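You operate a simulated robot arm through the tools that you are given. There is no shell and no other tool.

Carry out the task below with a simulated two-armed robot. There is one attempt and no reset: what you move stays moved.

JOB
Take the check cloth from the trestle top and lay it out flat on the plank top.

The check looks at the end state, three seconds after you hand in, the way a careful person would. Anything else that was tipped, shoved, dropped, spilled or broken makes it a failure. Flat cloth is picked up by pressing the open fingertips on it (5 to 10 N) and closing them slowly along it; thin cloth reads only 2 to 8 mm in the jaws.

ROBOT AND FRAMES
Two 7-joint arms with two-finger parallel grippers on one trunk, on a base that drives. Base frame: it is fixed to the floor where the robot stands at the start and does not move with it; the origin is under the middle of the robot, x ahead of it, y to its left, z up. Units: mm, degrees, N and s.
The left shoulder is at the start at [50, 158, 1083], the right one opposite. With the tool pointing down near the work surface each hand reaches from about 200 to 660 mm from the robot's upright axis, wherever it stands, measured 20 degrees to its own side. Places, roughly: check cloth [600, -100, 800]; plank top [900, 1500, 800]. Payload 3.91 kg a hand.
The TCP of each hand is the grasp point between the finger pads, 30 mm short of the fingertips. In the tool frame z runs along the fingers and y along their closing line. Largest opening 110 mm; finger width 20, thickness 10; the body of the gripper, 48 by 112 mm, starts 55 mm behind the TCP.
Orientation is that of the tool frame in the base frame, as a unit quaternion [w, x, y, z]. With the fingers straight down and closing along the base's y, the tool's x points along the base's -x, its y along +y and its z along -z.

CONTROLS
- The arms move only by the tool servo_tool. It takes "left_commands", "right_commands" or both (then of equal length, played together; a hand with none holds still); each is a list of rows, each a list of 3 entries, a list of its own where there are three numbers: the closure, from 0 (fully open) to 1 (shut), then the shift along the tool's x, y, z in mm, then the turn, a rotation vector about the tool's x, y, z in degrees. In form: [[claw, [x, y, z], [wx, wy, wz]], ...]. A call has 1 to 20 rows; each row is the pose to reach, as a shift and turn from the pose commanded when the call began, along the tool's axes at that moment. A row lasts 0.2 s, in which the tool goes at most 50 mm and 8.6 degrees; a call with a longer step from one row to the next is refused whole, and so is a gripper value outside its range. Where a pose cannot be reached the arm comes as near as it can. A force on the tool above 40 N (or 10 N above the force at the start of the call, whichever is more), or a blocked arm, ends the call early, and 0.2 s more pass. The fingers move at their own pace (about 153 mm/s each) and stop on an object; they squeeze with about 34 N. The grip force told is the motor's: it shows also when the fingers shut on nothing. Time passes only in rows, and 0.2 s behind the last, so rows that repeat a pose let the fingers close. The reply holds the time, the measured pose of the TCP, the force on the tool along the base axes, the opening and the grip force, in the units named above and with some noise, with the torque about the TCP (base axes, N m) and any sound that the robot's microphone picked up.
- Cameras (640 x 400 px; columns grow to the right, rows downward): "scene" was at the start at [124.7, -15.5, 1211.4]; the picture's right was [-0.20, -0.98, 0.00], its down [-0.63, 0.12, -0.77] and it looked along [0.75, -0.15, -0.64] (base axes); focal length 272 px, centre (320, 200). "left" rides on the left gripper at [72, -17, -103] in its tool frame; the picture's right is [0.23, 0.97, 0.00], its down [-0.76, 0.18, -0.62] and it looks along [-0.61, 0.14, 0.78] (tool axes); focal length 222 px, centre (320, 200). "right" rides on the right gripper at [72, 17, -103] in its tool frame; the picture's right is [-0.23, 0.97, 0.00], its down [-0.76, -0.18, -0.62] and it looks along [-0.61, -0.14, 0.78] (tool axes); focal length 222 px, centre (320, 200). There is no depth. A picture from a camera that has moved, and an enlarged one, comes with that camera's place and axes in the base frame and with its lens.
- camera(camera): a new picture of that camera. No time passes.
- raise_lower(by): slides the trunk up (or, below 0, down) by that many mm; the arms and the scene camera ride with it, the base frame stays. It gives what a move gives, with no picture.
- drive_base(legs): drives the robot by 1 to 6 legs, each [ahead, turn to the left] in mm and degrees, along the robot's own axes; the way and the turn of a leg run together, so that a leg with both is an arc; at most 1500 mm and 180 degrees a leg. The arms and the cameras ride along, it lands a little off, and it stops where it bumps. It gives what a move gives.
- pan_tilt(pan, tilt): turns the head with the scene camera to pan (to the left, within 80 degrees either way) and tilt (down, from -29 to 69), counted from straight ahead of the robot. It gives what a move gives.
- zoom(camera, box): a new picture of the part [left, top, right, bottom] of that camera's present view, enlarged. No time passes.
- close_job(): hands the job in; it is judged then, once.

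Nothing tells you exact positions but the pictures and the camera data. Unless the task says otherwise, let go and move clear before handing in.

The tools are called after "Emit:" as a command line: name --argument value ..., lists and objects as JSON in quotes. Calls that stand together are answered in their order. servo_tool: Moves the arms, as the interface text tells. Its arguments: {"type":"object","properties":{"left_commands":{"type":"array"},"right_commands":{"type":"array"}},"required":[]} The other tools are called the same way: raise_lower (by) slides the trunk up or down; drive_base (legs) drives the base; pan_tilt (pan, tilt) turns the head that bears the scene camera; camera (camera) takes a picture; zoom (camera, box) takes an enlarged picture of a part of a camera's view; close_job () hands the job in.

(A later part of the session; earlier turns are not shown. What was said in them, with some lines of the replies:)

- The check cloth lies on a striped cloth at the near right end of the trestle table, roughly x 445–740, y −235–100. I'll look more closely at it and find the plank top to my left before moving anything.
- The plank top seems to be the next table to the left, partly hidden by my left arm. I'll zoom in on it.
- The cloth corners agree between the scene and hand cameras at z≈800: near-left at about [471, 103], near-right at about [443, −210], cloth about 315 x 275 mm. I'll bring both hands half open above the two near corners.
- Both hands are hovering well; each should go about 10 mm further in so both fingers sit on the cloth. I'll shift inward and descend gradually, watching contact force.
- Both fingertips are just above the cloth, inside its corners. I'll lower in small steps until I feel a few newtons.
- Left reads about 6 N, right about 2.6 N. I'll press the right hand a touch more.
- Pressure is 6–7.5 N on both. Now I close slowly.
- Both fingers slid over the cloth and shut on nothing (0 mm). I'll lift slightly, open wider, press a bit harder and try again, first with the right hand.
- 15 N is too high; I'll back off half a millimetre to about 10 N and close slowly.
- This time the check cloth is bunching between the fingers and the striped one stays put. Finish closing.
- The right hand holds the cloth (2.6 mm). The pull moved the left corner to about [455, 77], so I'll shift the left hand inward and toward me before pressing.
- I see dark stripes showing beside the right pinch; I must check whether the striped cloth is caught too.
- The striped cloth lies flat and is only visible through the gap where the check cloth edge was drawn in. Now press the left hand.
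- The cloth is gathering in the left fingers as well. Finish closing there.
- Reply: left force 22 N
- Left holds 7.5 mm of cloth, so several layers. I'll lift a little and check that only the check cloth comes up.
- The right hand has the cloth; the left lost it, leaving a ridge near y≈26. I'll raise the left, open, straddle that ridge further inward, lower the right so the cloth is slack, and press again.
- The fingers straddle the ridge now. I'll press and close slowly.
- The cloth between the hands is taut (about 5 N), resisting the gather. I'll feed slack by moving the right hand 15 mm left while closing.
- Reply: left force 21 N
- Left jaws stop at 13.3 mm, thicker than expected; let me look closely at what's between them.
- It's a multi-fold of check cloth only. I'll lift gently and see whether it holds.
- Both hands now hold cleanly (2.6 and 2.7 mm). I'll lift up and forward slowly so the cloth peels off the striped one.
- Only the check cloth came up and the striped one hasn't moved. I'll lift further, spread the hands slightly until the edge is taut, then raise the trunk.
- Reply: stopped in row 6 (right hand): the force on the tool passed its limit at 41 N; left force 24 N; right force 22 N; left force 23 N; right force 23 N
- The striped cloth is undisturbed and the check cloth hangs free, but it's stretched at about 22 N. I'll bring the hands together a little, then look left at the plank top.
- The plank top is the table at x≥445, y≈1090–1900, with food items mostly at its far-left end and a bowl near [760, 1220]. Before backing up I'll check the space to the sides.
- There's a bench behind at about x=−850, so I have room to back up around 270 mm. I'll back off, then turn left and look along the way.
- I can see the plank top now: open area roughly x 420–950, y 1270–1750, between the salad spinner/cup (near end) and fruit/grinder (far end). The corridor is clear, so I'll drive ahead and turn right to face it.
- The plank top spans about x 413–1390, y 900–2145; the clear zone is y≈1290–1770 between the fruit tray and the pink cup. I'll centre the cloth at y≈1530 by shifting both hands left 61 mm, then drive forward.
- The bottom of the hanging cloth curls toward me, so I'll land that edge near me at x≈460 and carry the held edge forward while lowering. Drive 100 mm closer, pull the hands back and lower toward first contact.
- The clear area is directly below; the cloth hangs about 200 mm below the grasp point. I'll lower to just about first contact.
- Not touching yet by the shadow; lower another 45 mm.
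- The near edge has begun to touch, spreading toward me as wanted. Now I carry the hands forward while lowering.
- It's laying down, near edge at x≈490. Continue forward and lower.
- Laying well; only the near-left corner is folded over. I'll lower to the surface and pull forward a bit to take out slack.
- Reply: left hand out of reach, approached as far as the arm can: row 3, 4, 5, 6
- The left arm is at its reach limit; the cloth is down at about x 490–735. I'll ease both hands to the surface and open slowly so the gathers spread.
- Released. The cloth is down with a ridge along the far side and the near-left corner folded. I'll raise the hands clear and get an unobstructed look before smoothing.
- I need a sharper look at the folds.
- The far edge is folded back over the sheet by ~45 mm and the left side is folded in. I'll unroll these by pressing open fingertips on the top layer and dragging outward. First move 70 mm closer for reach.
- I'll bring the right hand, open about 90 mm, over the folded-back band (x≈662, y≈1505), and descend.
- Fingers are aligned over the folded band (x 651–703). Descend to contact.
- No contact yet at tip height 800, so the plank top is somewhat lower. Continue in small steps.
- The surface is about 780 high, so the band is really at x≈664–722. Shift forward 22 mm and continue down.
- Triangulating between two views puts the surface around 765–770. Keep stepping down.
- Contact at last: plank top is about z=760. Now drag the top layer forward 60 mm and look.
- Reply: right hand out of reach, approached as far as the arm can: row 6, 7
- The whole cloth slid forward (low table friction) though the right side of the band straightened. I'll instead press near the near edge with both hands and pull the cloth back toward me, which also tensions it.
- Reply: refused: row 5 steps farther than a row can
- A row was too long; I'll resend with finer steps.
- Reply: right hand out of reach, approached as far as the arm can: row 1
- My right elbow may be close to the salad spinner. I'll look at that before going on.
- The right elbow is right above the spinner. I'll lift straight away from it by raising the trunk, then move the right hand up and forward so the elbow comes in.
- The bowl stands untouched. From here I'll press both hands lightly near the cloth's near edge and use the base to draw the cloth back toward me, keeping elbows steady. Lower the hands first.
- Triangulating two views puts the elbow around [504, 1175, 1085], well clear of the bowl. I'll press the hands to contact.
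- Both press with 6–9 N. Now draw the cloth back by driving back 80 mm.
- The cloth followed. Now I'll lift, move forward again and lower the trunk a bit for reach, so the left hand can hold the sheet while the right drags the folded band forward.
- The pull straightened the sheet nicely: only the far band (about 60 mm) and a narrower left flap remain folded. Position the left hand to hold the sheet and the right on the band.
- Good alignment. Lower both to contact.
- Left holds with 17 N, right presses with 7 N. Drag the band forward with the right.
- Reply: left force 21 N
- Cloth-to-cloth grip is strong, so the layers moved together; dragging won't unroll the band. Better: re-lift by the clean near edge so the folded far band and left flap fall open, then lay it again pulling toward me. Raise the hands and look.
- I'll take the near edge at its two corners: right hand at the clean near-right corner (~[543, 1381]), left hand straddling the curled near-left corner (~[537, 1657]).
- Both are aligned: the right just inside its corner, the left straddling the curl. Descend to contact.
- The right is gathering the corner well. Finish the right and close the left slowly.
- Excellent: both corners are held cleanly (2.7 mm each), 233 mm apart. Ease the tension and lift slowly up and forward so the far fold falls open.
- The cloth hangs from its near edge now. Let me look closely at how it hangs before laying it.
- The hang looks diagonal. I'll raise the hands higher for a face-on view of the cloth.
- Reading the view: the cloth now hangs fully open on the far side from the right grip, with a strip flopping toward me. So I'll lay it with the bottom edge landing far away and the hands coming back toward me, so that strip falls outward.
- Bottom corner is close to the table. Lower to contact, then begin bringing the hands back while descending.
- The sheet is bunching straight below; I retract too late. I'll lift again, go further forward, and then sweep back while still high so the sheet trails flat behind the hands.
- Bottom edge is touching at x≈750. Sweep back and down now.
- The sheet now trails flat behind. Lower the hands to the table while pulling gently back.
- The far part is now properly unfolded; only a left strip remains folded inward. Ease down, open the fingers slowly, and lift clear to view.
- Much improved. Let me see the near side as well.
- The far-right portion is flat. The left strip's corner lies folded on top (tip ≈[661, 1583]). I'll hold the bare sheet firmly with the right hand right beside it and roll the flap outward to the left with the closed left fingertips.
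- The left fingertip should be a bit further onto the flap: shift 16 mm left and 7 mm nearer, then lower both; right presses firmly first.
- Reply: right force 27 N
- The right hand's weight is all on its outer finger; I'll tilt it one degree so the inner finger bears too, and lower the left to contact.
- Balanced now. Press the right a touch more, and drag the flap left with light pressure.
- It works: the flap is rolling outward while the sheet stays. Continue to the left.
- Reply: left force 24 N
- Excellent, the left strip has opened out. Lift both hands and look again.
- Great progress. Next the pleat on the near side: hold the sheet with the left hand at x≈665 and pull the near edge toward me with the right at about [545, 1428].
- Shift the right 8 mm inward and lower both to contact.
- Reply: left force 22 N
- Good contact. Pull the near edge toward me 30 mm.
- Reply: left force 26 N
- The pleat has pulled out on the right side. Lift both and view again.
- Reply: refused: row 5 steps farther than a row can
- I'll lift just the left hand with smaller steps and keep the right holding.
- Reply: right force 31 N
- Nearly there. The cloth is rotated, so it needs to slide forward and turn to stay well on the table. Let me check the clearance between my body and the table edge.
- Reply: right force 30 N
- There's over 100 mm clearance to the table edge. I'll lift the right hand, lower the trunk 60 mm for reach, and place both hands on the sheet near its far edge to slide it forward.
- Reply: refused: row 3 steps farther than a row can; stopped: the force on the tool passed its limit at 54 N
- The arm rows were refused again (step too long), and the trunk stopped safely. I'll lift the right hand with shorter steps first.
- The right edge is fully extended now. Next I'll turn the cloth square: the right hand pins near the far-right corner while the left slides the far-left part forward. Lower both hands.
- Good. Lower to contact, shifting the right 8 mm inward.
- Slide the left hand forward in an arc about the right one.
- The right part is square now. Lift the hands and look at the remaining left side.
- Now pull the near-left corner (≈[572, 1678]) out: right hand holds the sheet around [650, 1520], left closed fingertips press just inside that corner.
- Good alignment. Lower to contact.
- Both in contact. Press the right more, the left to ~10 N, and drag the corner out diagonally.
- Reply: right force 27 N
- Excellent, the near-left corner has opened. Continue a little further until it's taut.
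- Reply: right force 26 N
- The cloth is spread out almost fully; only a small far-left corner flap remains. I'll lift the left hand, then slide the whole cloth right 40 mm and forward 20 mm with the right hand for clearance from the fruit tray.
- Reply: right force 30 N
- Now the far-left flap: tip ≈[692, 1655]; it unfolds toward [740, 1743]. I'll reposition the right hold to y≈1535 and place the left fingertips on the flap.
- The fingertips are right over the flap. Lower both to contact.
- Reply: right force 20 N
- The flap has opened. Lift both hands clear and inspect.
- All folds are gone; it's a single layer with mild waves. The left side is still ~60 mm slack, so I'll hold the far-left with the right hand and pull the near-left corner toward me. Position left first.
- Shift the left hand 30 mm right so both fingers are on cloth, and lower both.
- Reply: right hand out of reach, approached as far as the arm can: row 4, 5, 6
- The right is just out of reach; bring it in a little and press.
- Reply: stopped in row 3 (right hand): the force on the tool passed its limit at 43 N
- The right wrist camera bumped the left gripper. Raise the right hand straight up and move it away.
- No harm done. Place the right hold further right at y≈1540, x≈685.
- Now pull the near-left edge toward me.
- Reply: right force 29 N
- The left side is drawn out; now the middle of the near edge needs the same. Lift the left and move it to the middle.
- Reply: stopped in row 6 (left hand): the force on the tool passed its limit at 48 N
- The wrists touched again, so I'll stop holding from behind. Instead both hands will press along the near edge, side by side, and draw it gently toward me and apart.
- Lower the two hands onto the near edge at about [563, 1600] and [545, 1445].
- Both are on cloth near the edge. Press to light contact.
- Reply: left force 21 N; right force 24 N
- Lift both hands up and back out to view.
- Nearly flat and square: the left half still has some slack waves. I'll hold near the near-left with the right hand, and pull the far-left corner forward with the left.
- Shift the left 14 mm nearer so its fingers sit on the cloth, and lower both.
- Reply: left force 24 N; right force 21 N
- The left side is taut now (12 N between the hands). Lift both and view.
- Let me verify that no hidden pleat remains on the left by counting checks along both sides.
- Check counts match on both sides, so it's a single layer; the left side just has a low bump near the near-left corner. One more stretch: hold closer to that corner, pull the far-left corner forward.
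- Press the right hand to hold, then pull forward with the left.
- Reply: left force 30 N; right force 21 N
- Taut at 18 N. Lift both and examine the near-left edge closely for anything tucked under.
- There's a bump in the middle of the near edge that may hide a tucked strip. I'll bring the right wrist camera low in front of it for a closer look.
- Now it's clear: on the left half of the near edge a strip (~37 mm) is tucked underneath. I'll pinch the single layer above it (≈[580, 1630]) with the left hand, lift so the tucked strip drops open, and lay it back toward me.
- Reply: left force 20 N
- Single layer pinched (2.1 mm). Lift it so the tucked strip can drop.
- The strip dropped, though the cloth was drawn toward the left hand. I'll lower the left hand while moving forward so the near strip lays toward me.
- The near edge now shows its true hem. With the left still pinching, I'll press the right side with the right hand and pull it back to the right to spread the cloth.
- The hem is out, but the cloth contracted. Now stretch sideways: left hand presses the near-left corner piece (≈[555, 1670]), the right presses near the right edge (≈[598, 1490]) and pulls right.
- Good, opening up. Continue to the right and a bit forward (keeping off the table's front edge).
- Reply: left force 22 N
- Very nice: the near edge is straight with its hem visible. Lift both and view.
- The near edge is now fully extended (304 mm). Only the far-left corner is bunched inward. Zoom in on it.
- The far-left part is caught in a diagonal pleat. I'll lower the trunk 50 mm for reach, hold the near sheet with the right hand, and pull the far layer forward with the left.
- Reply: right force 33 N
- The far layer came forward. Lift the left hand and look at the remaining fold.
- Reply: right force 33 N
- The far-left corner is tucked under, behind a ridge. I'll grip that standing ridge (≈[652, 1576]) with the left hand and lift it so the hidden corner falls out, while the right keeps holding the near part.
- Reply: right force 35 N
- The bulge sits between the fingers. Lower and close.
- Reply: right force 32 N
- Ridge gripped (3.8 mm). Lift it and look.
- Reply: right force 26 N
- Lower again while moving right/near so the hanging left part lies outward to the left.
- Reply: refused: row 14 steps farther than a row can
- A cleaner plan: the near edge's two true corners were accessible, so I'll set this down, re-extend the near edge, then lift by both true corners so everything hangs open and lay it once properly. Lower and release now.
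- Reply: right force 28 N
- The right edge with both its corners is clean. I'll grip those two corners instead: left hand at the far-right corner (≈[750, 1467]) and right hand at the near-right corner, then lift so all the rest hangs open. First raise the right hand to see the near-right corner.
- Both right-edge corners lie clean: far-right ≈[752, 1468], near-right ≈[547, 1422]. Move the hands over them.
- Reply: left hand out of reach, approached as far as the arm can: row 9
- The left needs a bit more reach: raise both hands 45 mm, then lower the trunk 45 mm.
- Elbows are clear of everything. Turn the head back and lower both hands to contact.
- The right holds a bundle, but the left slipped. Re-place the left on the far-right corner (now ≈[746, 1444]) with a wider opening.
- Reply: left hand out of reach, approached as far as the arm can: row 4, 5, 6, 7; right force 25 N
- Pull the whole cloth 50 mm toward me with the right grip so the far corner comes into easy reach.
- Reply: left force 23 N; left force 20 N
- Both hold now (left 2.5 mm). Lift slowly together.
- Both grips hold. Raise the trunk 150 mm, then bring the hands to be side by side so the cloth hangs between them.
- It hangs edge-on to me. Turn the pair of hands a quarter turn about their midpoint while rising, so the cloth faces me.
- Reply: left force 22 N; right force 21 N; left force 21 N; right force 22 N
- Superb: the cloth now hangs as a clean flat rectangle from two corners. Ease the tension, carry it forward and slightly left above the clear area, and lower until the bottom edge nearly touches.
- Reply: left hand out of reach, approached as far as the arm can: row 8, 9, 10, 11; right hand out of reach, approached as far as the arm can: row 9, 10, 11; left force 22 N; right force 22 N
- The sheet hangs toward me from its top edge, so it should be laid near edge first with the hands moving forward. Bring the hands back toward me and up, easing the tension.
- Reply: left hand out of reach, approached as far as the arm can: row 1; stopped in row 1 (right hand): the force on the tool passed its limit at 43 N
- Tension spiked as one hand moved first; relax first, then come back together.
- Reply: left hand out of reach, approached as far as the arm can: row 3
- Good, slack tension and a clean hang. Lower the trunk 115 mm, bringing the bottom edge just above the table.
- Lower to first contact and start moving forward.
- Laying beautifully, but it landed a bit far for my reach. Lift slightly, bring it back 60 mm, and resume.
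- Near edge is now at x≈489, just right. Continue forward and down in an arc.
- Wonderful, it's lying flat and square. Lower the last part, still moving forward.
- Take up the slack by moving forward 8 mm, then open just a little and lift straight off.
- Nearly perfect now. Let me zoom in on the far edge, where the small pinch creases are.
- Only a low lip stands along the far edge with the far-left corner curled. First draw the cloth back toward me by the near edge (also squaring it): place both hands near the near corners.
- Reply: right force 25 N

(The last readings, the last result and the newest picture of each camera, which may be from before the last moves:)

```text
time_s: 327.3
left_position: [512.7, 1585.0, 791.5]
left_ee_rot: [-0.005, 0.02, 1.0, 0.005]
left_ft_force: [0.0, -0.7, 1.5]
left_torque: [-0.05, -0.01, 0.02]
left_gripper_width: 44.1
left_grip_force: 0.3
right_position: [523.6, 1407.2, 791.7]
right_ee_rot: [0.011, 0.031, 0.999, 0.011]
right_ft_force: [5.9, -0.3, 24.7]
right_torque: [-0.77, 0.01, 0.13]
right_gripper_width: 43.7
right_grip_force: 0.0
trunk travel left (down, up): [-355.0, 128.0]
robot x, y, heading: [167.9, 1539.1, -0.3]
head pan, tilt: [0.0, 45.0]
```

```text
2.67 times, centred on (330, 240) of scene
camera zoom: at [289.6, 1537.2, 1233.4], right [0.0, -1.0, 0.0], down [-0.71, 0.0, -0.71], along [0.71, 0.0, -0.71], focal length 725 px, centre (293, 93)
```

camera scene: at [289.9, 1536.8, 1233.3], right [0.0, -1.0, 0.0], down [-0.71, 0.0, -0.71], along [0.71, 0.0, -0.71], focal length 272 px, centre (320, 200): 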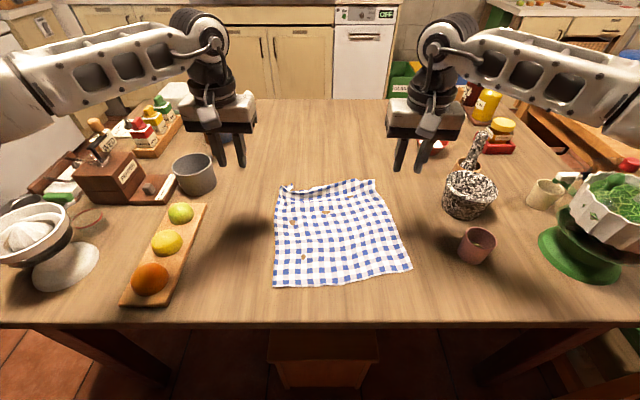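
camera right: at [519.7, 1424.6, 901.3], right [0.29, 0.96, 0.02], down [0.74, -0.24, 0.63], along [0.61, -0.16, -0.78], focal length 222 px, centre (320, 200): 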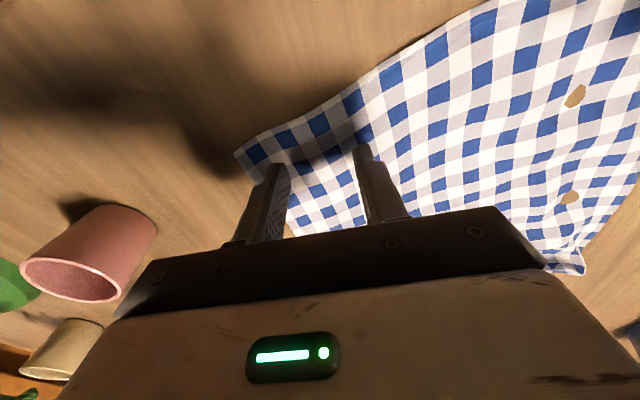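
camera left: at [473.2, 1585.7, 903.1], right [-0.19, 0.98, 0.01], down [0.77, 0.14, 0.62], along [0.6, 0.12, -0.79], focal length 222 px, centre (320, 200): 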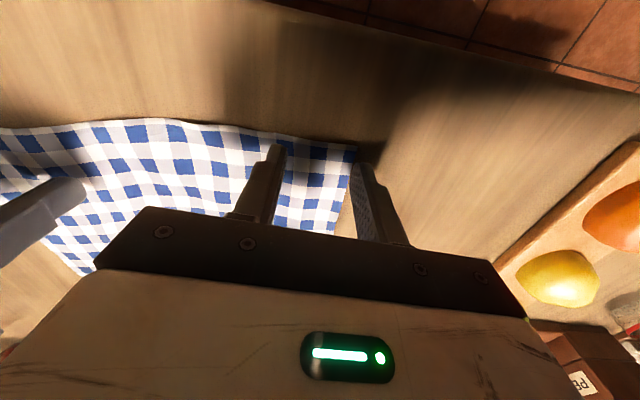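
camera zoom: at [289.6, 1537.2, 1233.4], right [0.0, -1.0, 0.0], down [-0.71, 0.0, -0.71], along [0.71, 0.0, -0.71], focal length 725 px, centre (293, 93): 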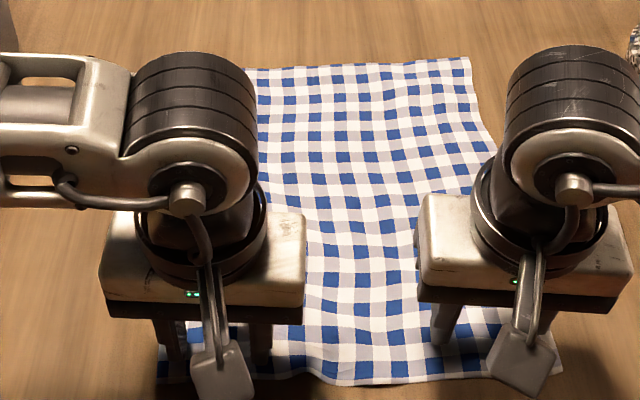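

The pull flattened it further. Lift both hands straight up and move outward to see.

Emit:
servo_tool --left_commands '[[0.6, [-2, 0, -8], [0, 0, 0]], [0.6, [-2, 0, -40], [0, 0, 0]], [0.6, [-2, 15, -80], [0, 0, 0]], [0.6, [-2, 45, -110], [0, 0, 0]], [0.6, [-2, 85, -125], [0, 0, 0]], [0.6, [-20, 125, -130], [0, 0, 0]]]' --right_commands '[[0.6, [-2, 0, -8], [0, 0, 0]], [0.6, [-2, 0, -40], [0, 0, 0]], [0.6, [-10, -15, -80], [0, 0, 0]], [0.6, [-25, -35, -110], [0, 0, 0]], [0.6, [-50, -60, -125], [0, 0, 0]], [0.6, [-80, -80, -130], [0, 0, 0]]]'

Emit:
zoom --camera "scene" --box '[230, 165, 430, 315]'

Emit:
camera --camera "left"

Emit:
camera --camera "right"

Emit:
camera --camera "scene"

```text
time_s: 328.7
left_position: [539.6, 1707.5, 920.0]
left_ee_rot: [-0.005, 0.022, 1.0, 0.004]
left_ft_force: [1.2, -0.4, 0.0]
left_torque: [-0.02, -0.02, 0.02]
left_gripper_width: 44.0
left_grip_force: 0.0
right_position: [595.1, 1318.9, 921.1]
right_ee_rot: [0.007, 0.031, 0.999, 0.011]
right_ft_force: [0.2, 0.1, 0.8]
right_torque: [0.01, 0.0, 0.01]
right_gripper_width: 44.1
right_grip_force: 0.0
trunk travel left (down, up): [-355.0, 128.0]
robot x, y, heading: [170.2, 1536.4, -0.2]
head pan, tilt: [0.0, 45.0]
```

```text
2.67 times, centred on (330, 240) of scene
camera zoom: at [290.6, 1536.8, 1233.1], right [0.0, -1.0, 0.0], down [-0.71, 0.0, -0.71], along [0.71, 0.0, -0.71], focal length 725 px, centre (293, 93)
```

zoom: 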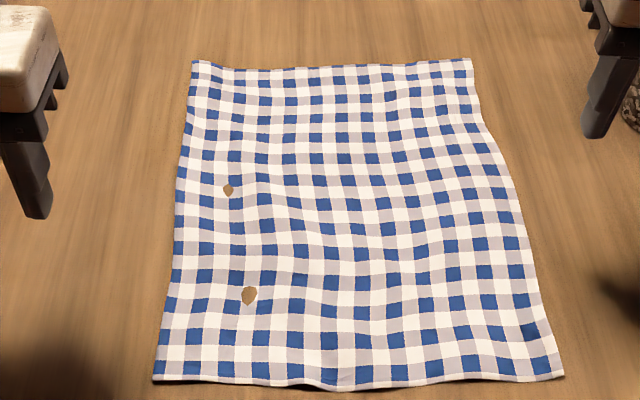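

```text
taken
camera left: at [466.3, 1692.5, 1025.2], right [-0.18, 0.98, 0.01], down [0.78, 0.14, 0.62], along [0.6, 0.12, -0.79], focal length 222 px, centre (320, 200)
```

left: 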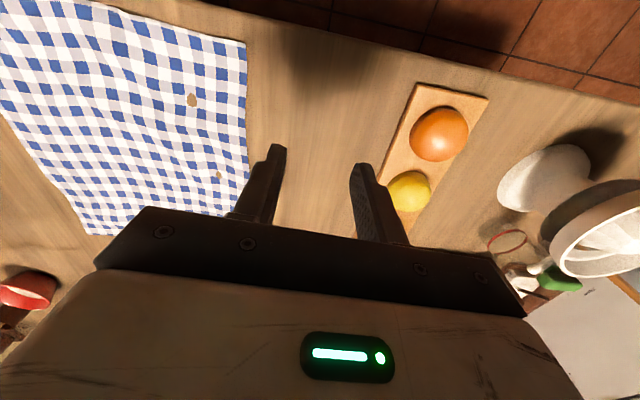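

```text
taken
camera right: at [523.3, 1336.9, 1023.2], right [0.29, 0.96, 0.02], down [0.74, -0.24, 0.63], along [0.61, -0.16, -0.78], focal length 222 px, centre (320, 200)
```

right: 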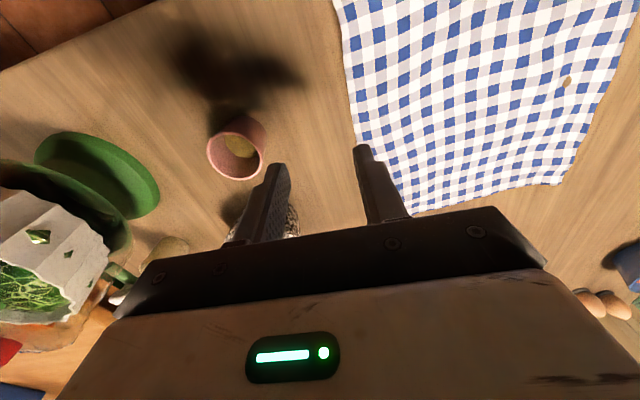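

```text
taken
camera scene: at [290.6, 1536.8, 1233.1], right [0.0, -1.0, 0.0], down [-0.71, 0.0, -0.71], along [0.71, 0.0, -0.71], focal length 272 px, centre (320, 200)
```

scene: 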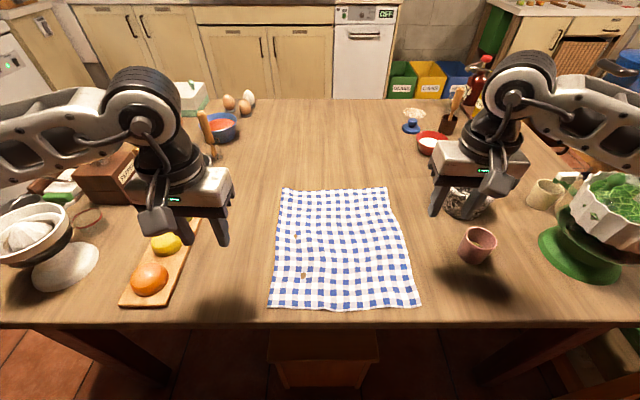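

The cloth lies flat, single-layered and square at full size (about 310 x 270 mm), entirely on the plank top. I'll raise the hands well clear, back off, and do a last check of the surroundings.

Emit:
raise_lower --by 120

Emit:
drive_base --legs '[[-200, 0]]'

Emit:
camera --camera "scene"

Emit:
pan_tilt --pan -50 --tilt 30

Emit:
camera --camera "scene"

```text
time_s: 330.2
left_position: [540.7, 1707.1, 1039.8]
left_ee_rot: [-0.005, 0.021, 1.0, 0.004]
left_ft_force: [0.1, -0.5, -0.8]
left_torque: [0.02, 0.01, -0.02]
left_gripper_width: 43.8
left_grip_force: 0.1
right_position: [595.1, 1318.2, 1040.8]
right_ee_rot: [0.008, 0.031, 0.999, 0.011]
right_ft_force: [-0.1, 0.3, -0.9]
right_torque: [-0.01, 0.0, 0.02]
right_gripper_width: 43.8
right_grip_force: 0.1
trunk travel left (down, up): [-475.0, 8.0]
robot x, y, heading: [166.8, 1537.4, -0.3]
head pan, tilt: [0.0, 45.0]
```

```text
time_s: 331.8
left_position: [342.1, 1707.8, 1040.8]
left_ee_rot: [-0.006, 0.02, 1.0, 0.004]
left_ft_force: [0.0, 0.1, 0.3]
left_torque: [0.0, 0.02, 0.01]
left_gripper_width: 43.9
left_grip_force: 0.1
right_position: [397.0, 1320.5, 1040.5]
right_ee_rot: [0.008, 0.03, 0.999, 0.01]
right_ft_force: [0.0, 0.5, -0.4]
right_torque: [-0.03, -0.04, 0.02]
right_gripper_width: 44.2
right_grip_force: 0.0
trunk travel left (down, up): [-475.0, 8.0]
robot x, y, heading: [-29.6, 1538.3, 0.2]
head pan, tilt: [0.0, 45.0]
```

```text
taken
camera scene: at [92.0, 1537.3, 1353.2], right [0.0, -1.0, 0.0], down [-0.71, 0.0, -0.71], along [0.71, 0.0, -0.71], focal length 272 px, centre (320, 200)
```

scene: 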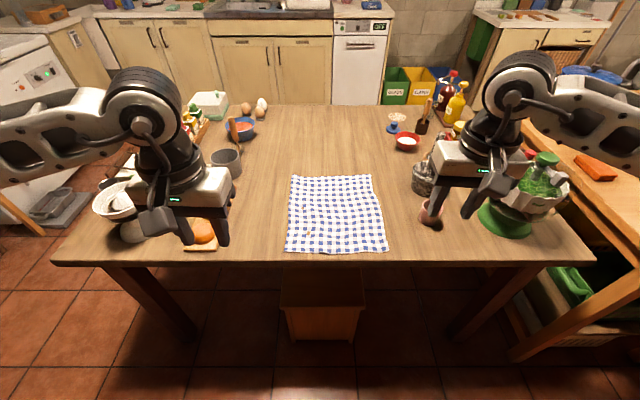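

```text
time_s: 333.0
left_position: [341.4, 1708.6, 1040.6]
left_ee_rot: [-0.005, 0.02, 1.0, 0.005]
left_ft_force: [0.5, -0.6, 0.0]
left_torque: [-0.03, -0.02, 0.03]
left_gripper_width: 44.1
left_grip_force: 0.0
right_position: [396.8, 1320.0, 1042.0]
right_ee_rot: [0.008, 0.032, 0.999, 0.01]
right_ft_force: [-0.5, 1.1, 1.1]
right_torque: [-0.02, 0.02, -0.03]
right_gripper_width: 44.0
right_grip_force: 0.1
trunk travel left (down, up): [-475.0, 8.0]
robot x, y, heading: [-27.4, 1533.8, -0.2]
head pan, tilt: [-50.0, 30.0]
```

```text
taken
camera scene: at [69.5, 1468.1, 1375.7], right [-0.77, -0.64, 0.0], down [-0.32, 0.38, -0.87], along [0.56, -0.66, -0.5], focal length 272 px, centre (320, 200)
```

scene: 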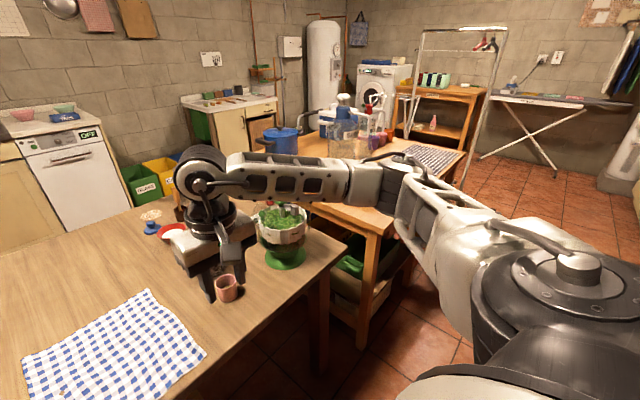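

Everything looks right: the check cloth lies flat and square on the plank top, the bowl, cup and other items stand where they were, the striped cloth is undisturbed on the trestle, and both hands are open and clear. Handing in.

Emit:
close_job

```text
The job is handed in.
```

The check cloth is spread out on the plank top. In the last pictures it lies in a single layer with no folds, about 310 by 270 mm, and wholly on the table. Both hands have let go, and the robot has backed off about 200 mm.

- **How it went:** The first lay left folds, so I unfolded, re-lifted and re-laid the cloth several times on the plank top before it came out flat.
- **Other items:** In the final pictures everything on the plank top stands upright where it was. The striped cloth on the trestle did not move.
- **Bumps:** My two grippers touched each other twice while smoothing. No other collision was reported.

The job has been handed in; I have not seen the verdict.
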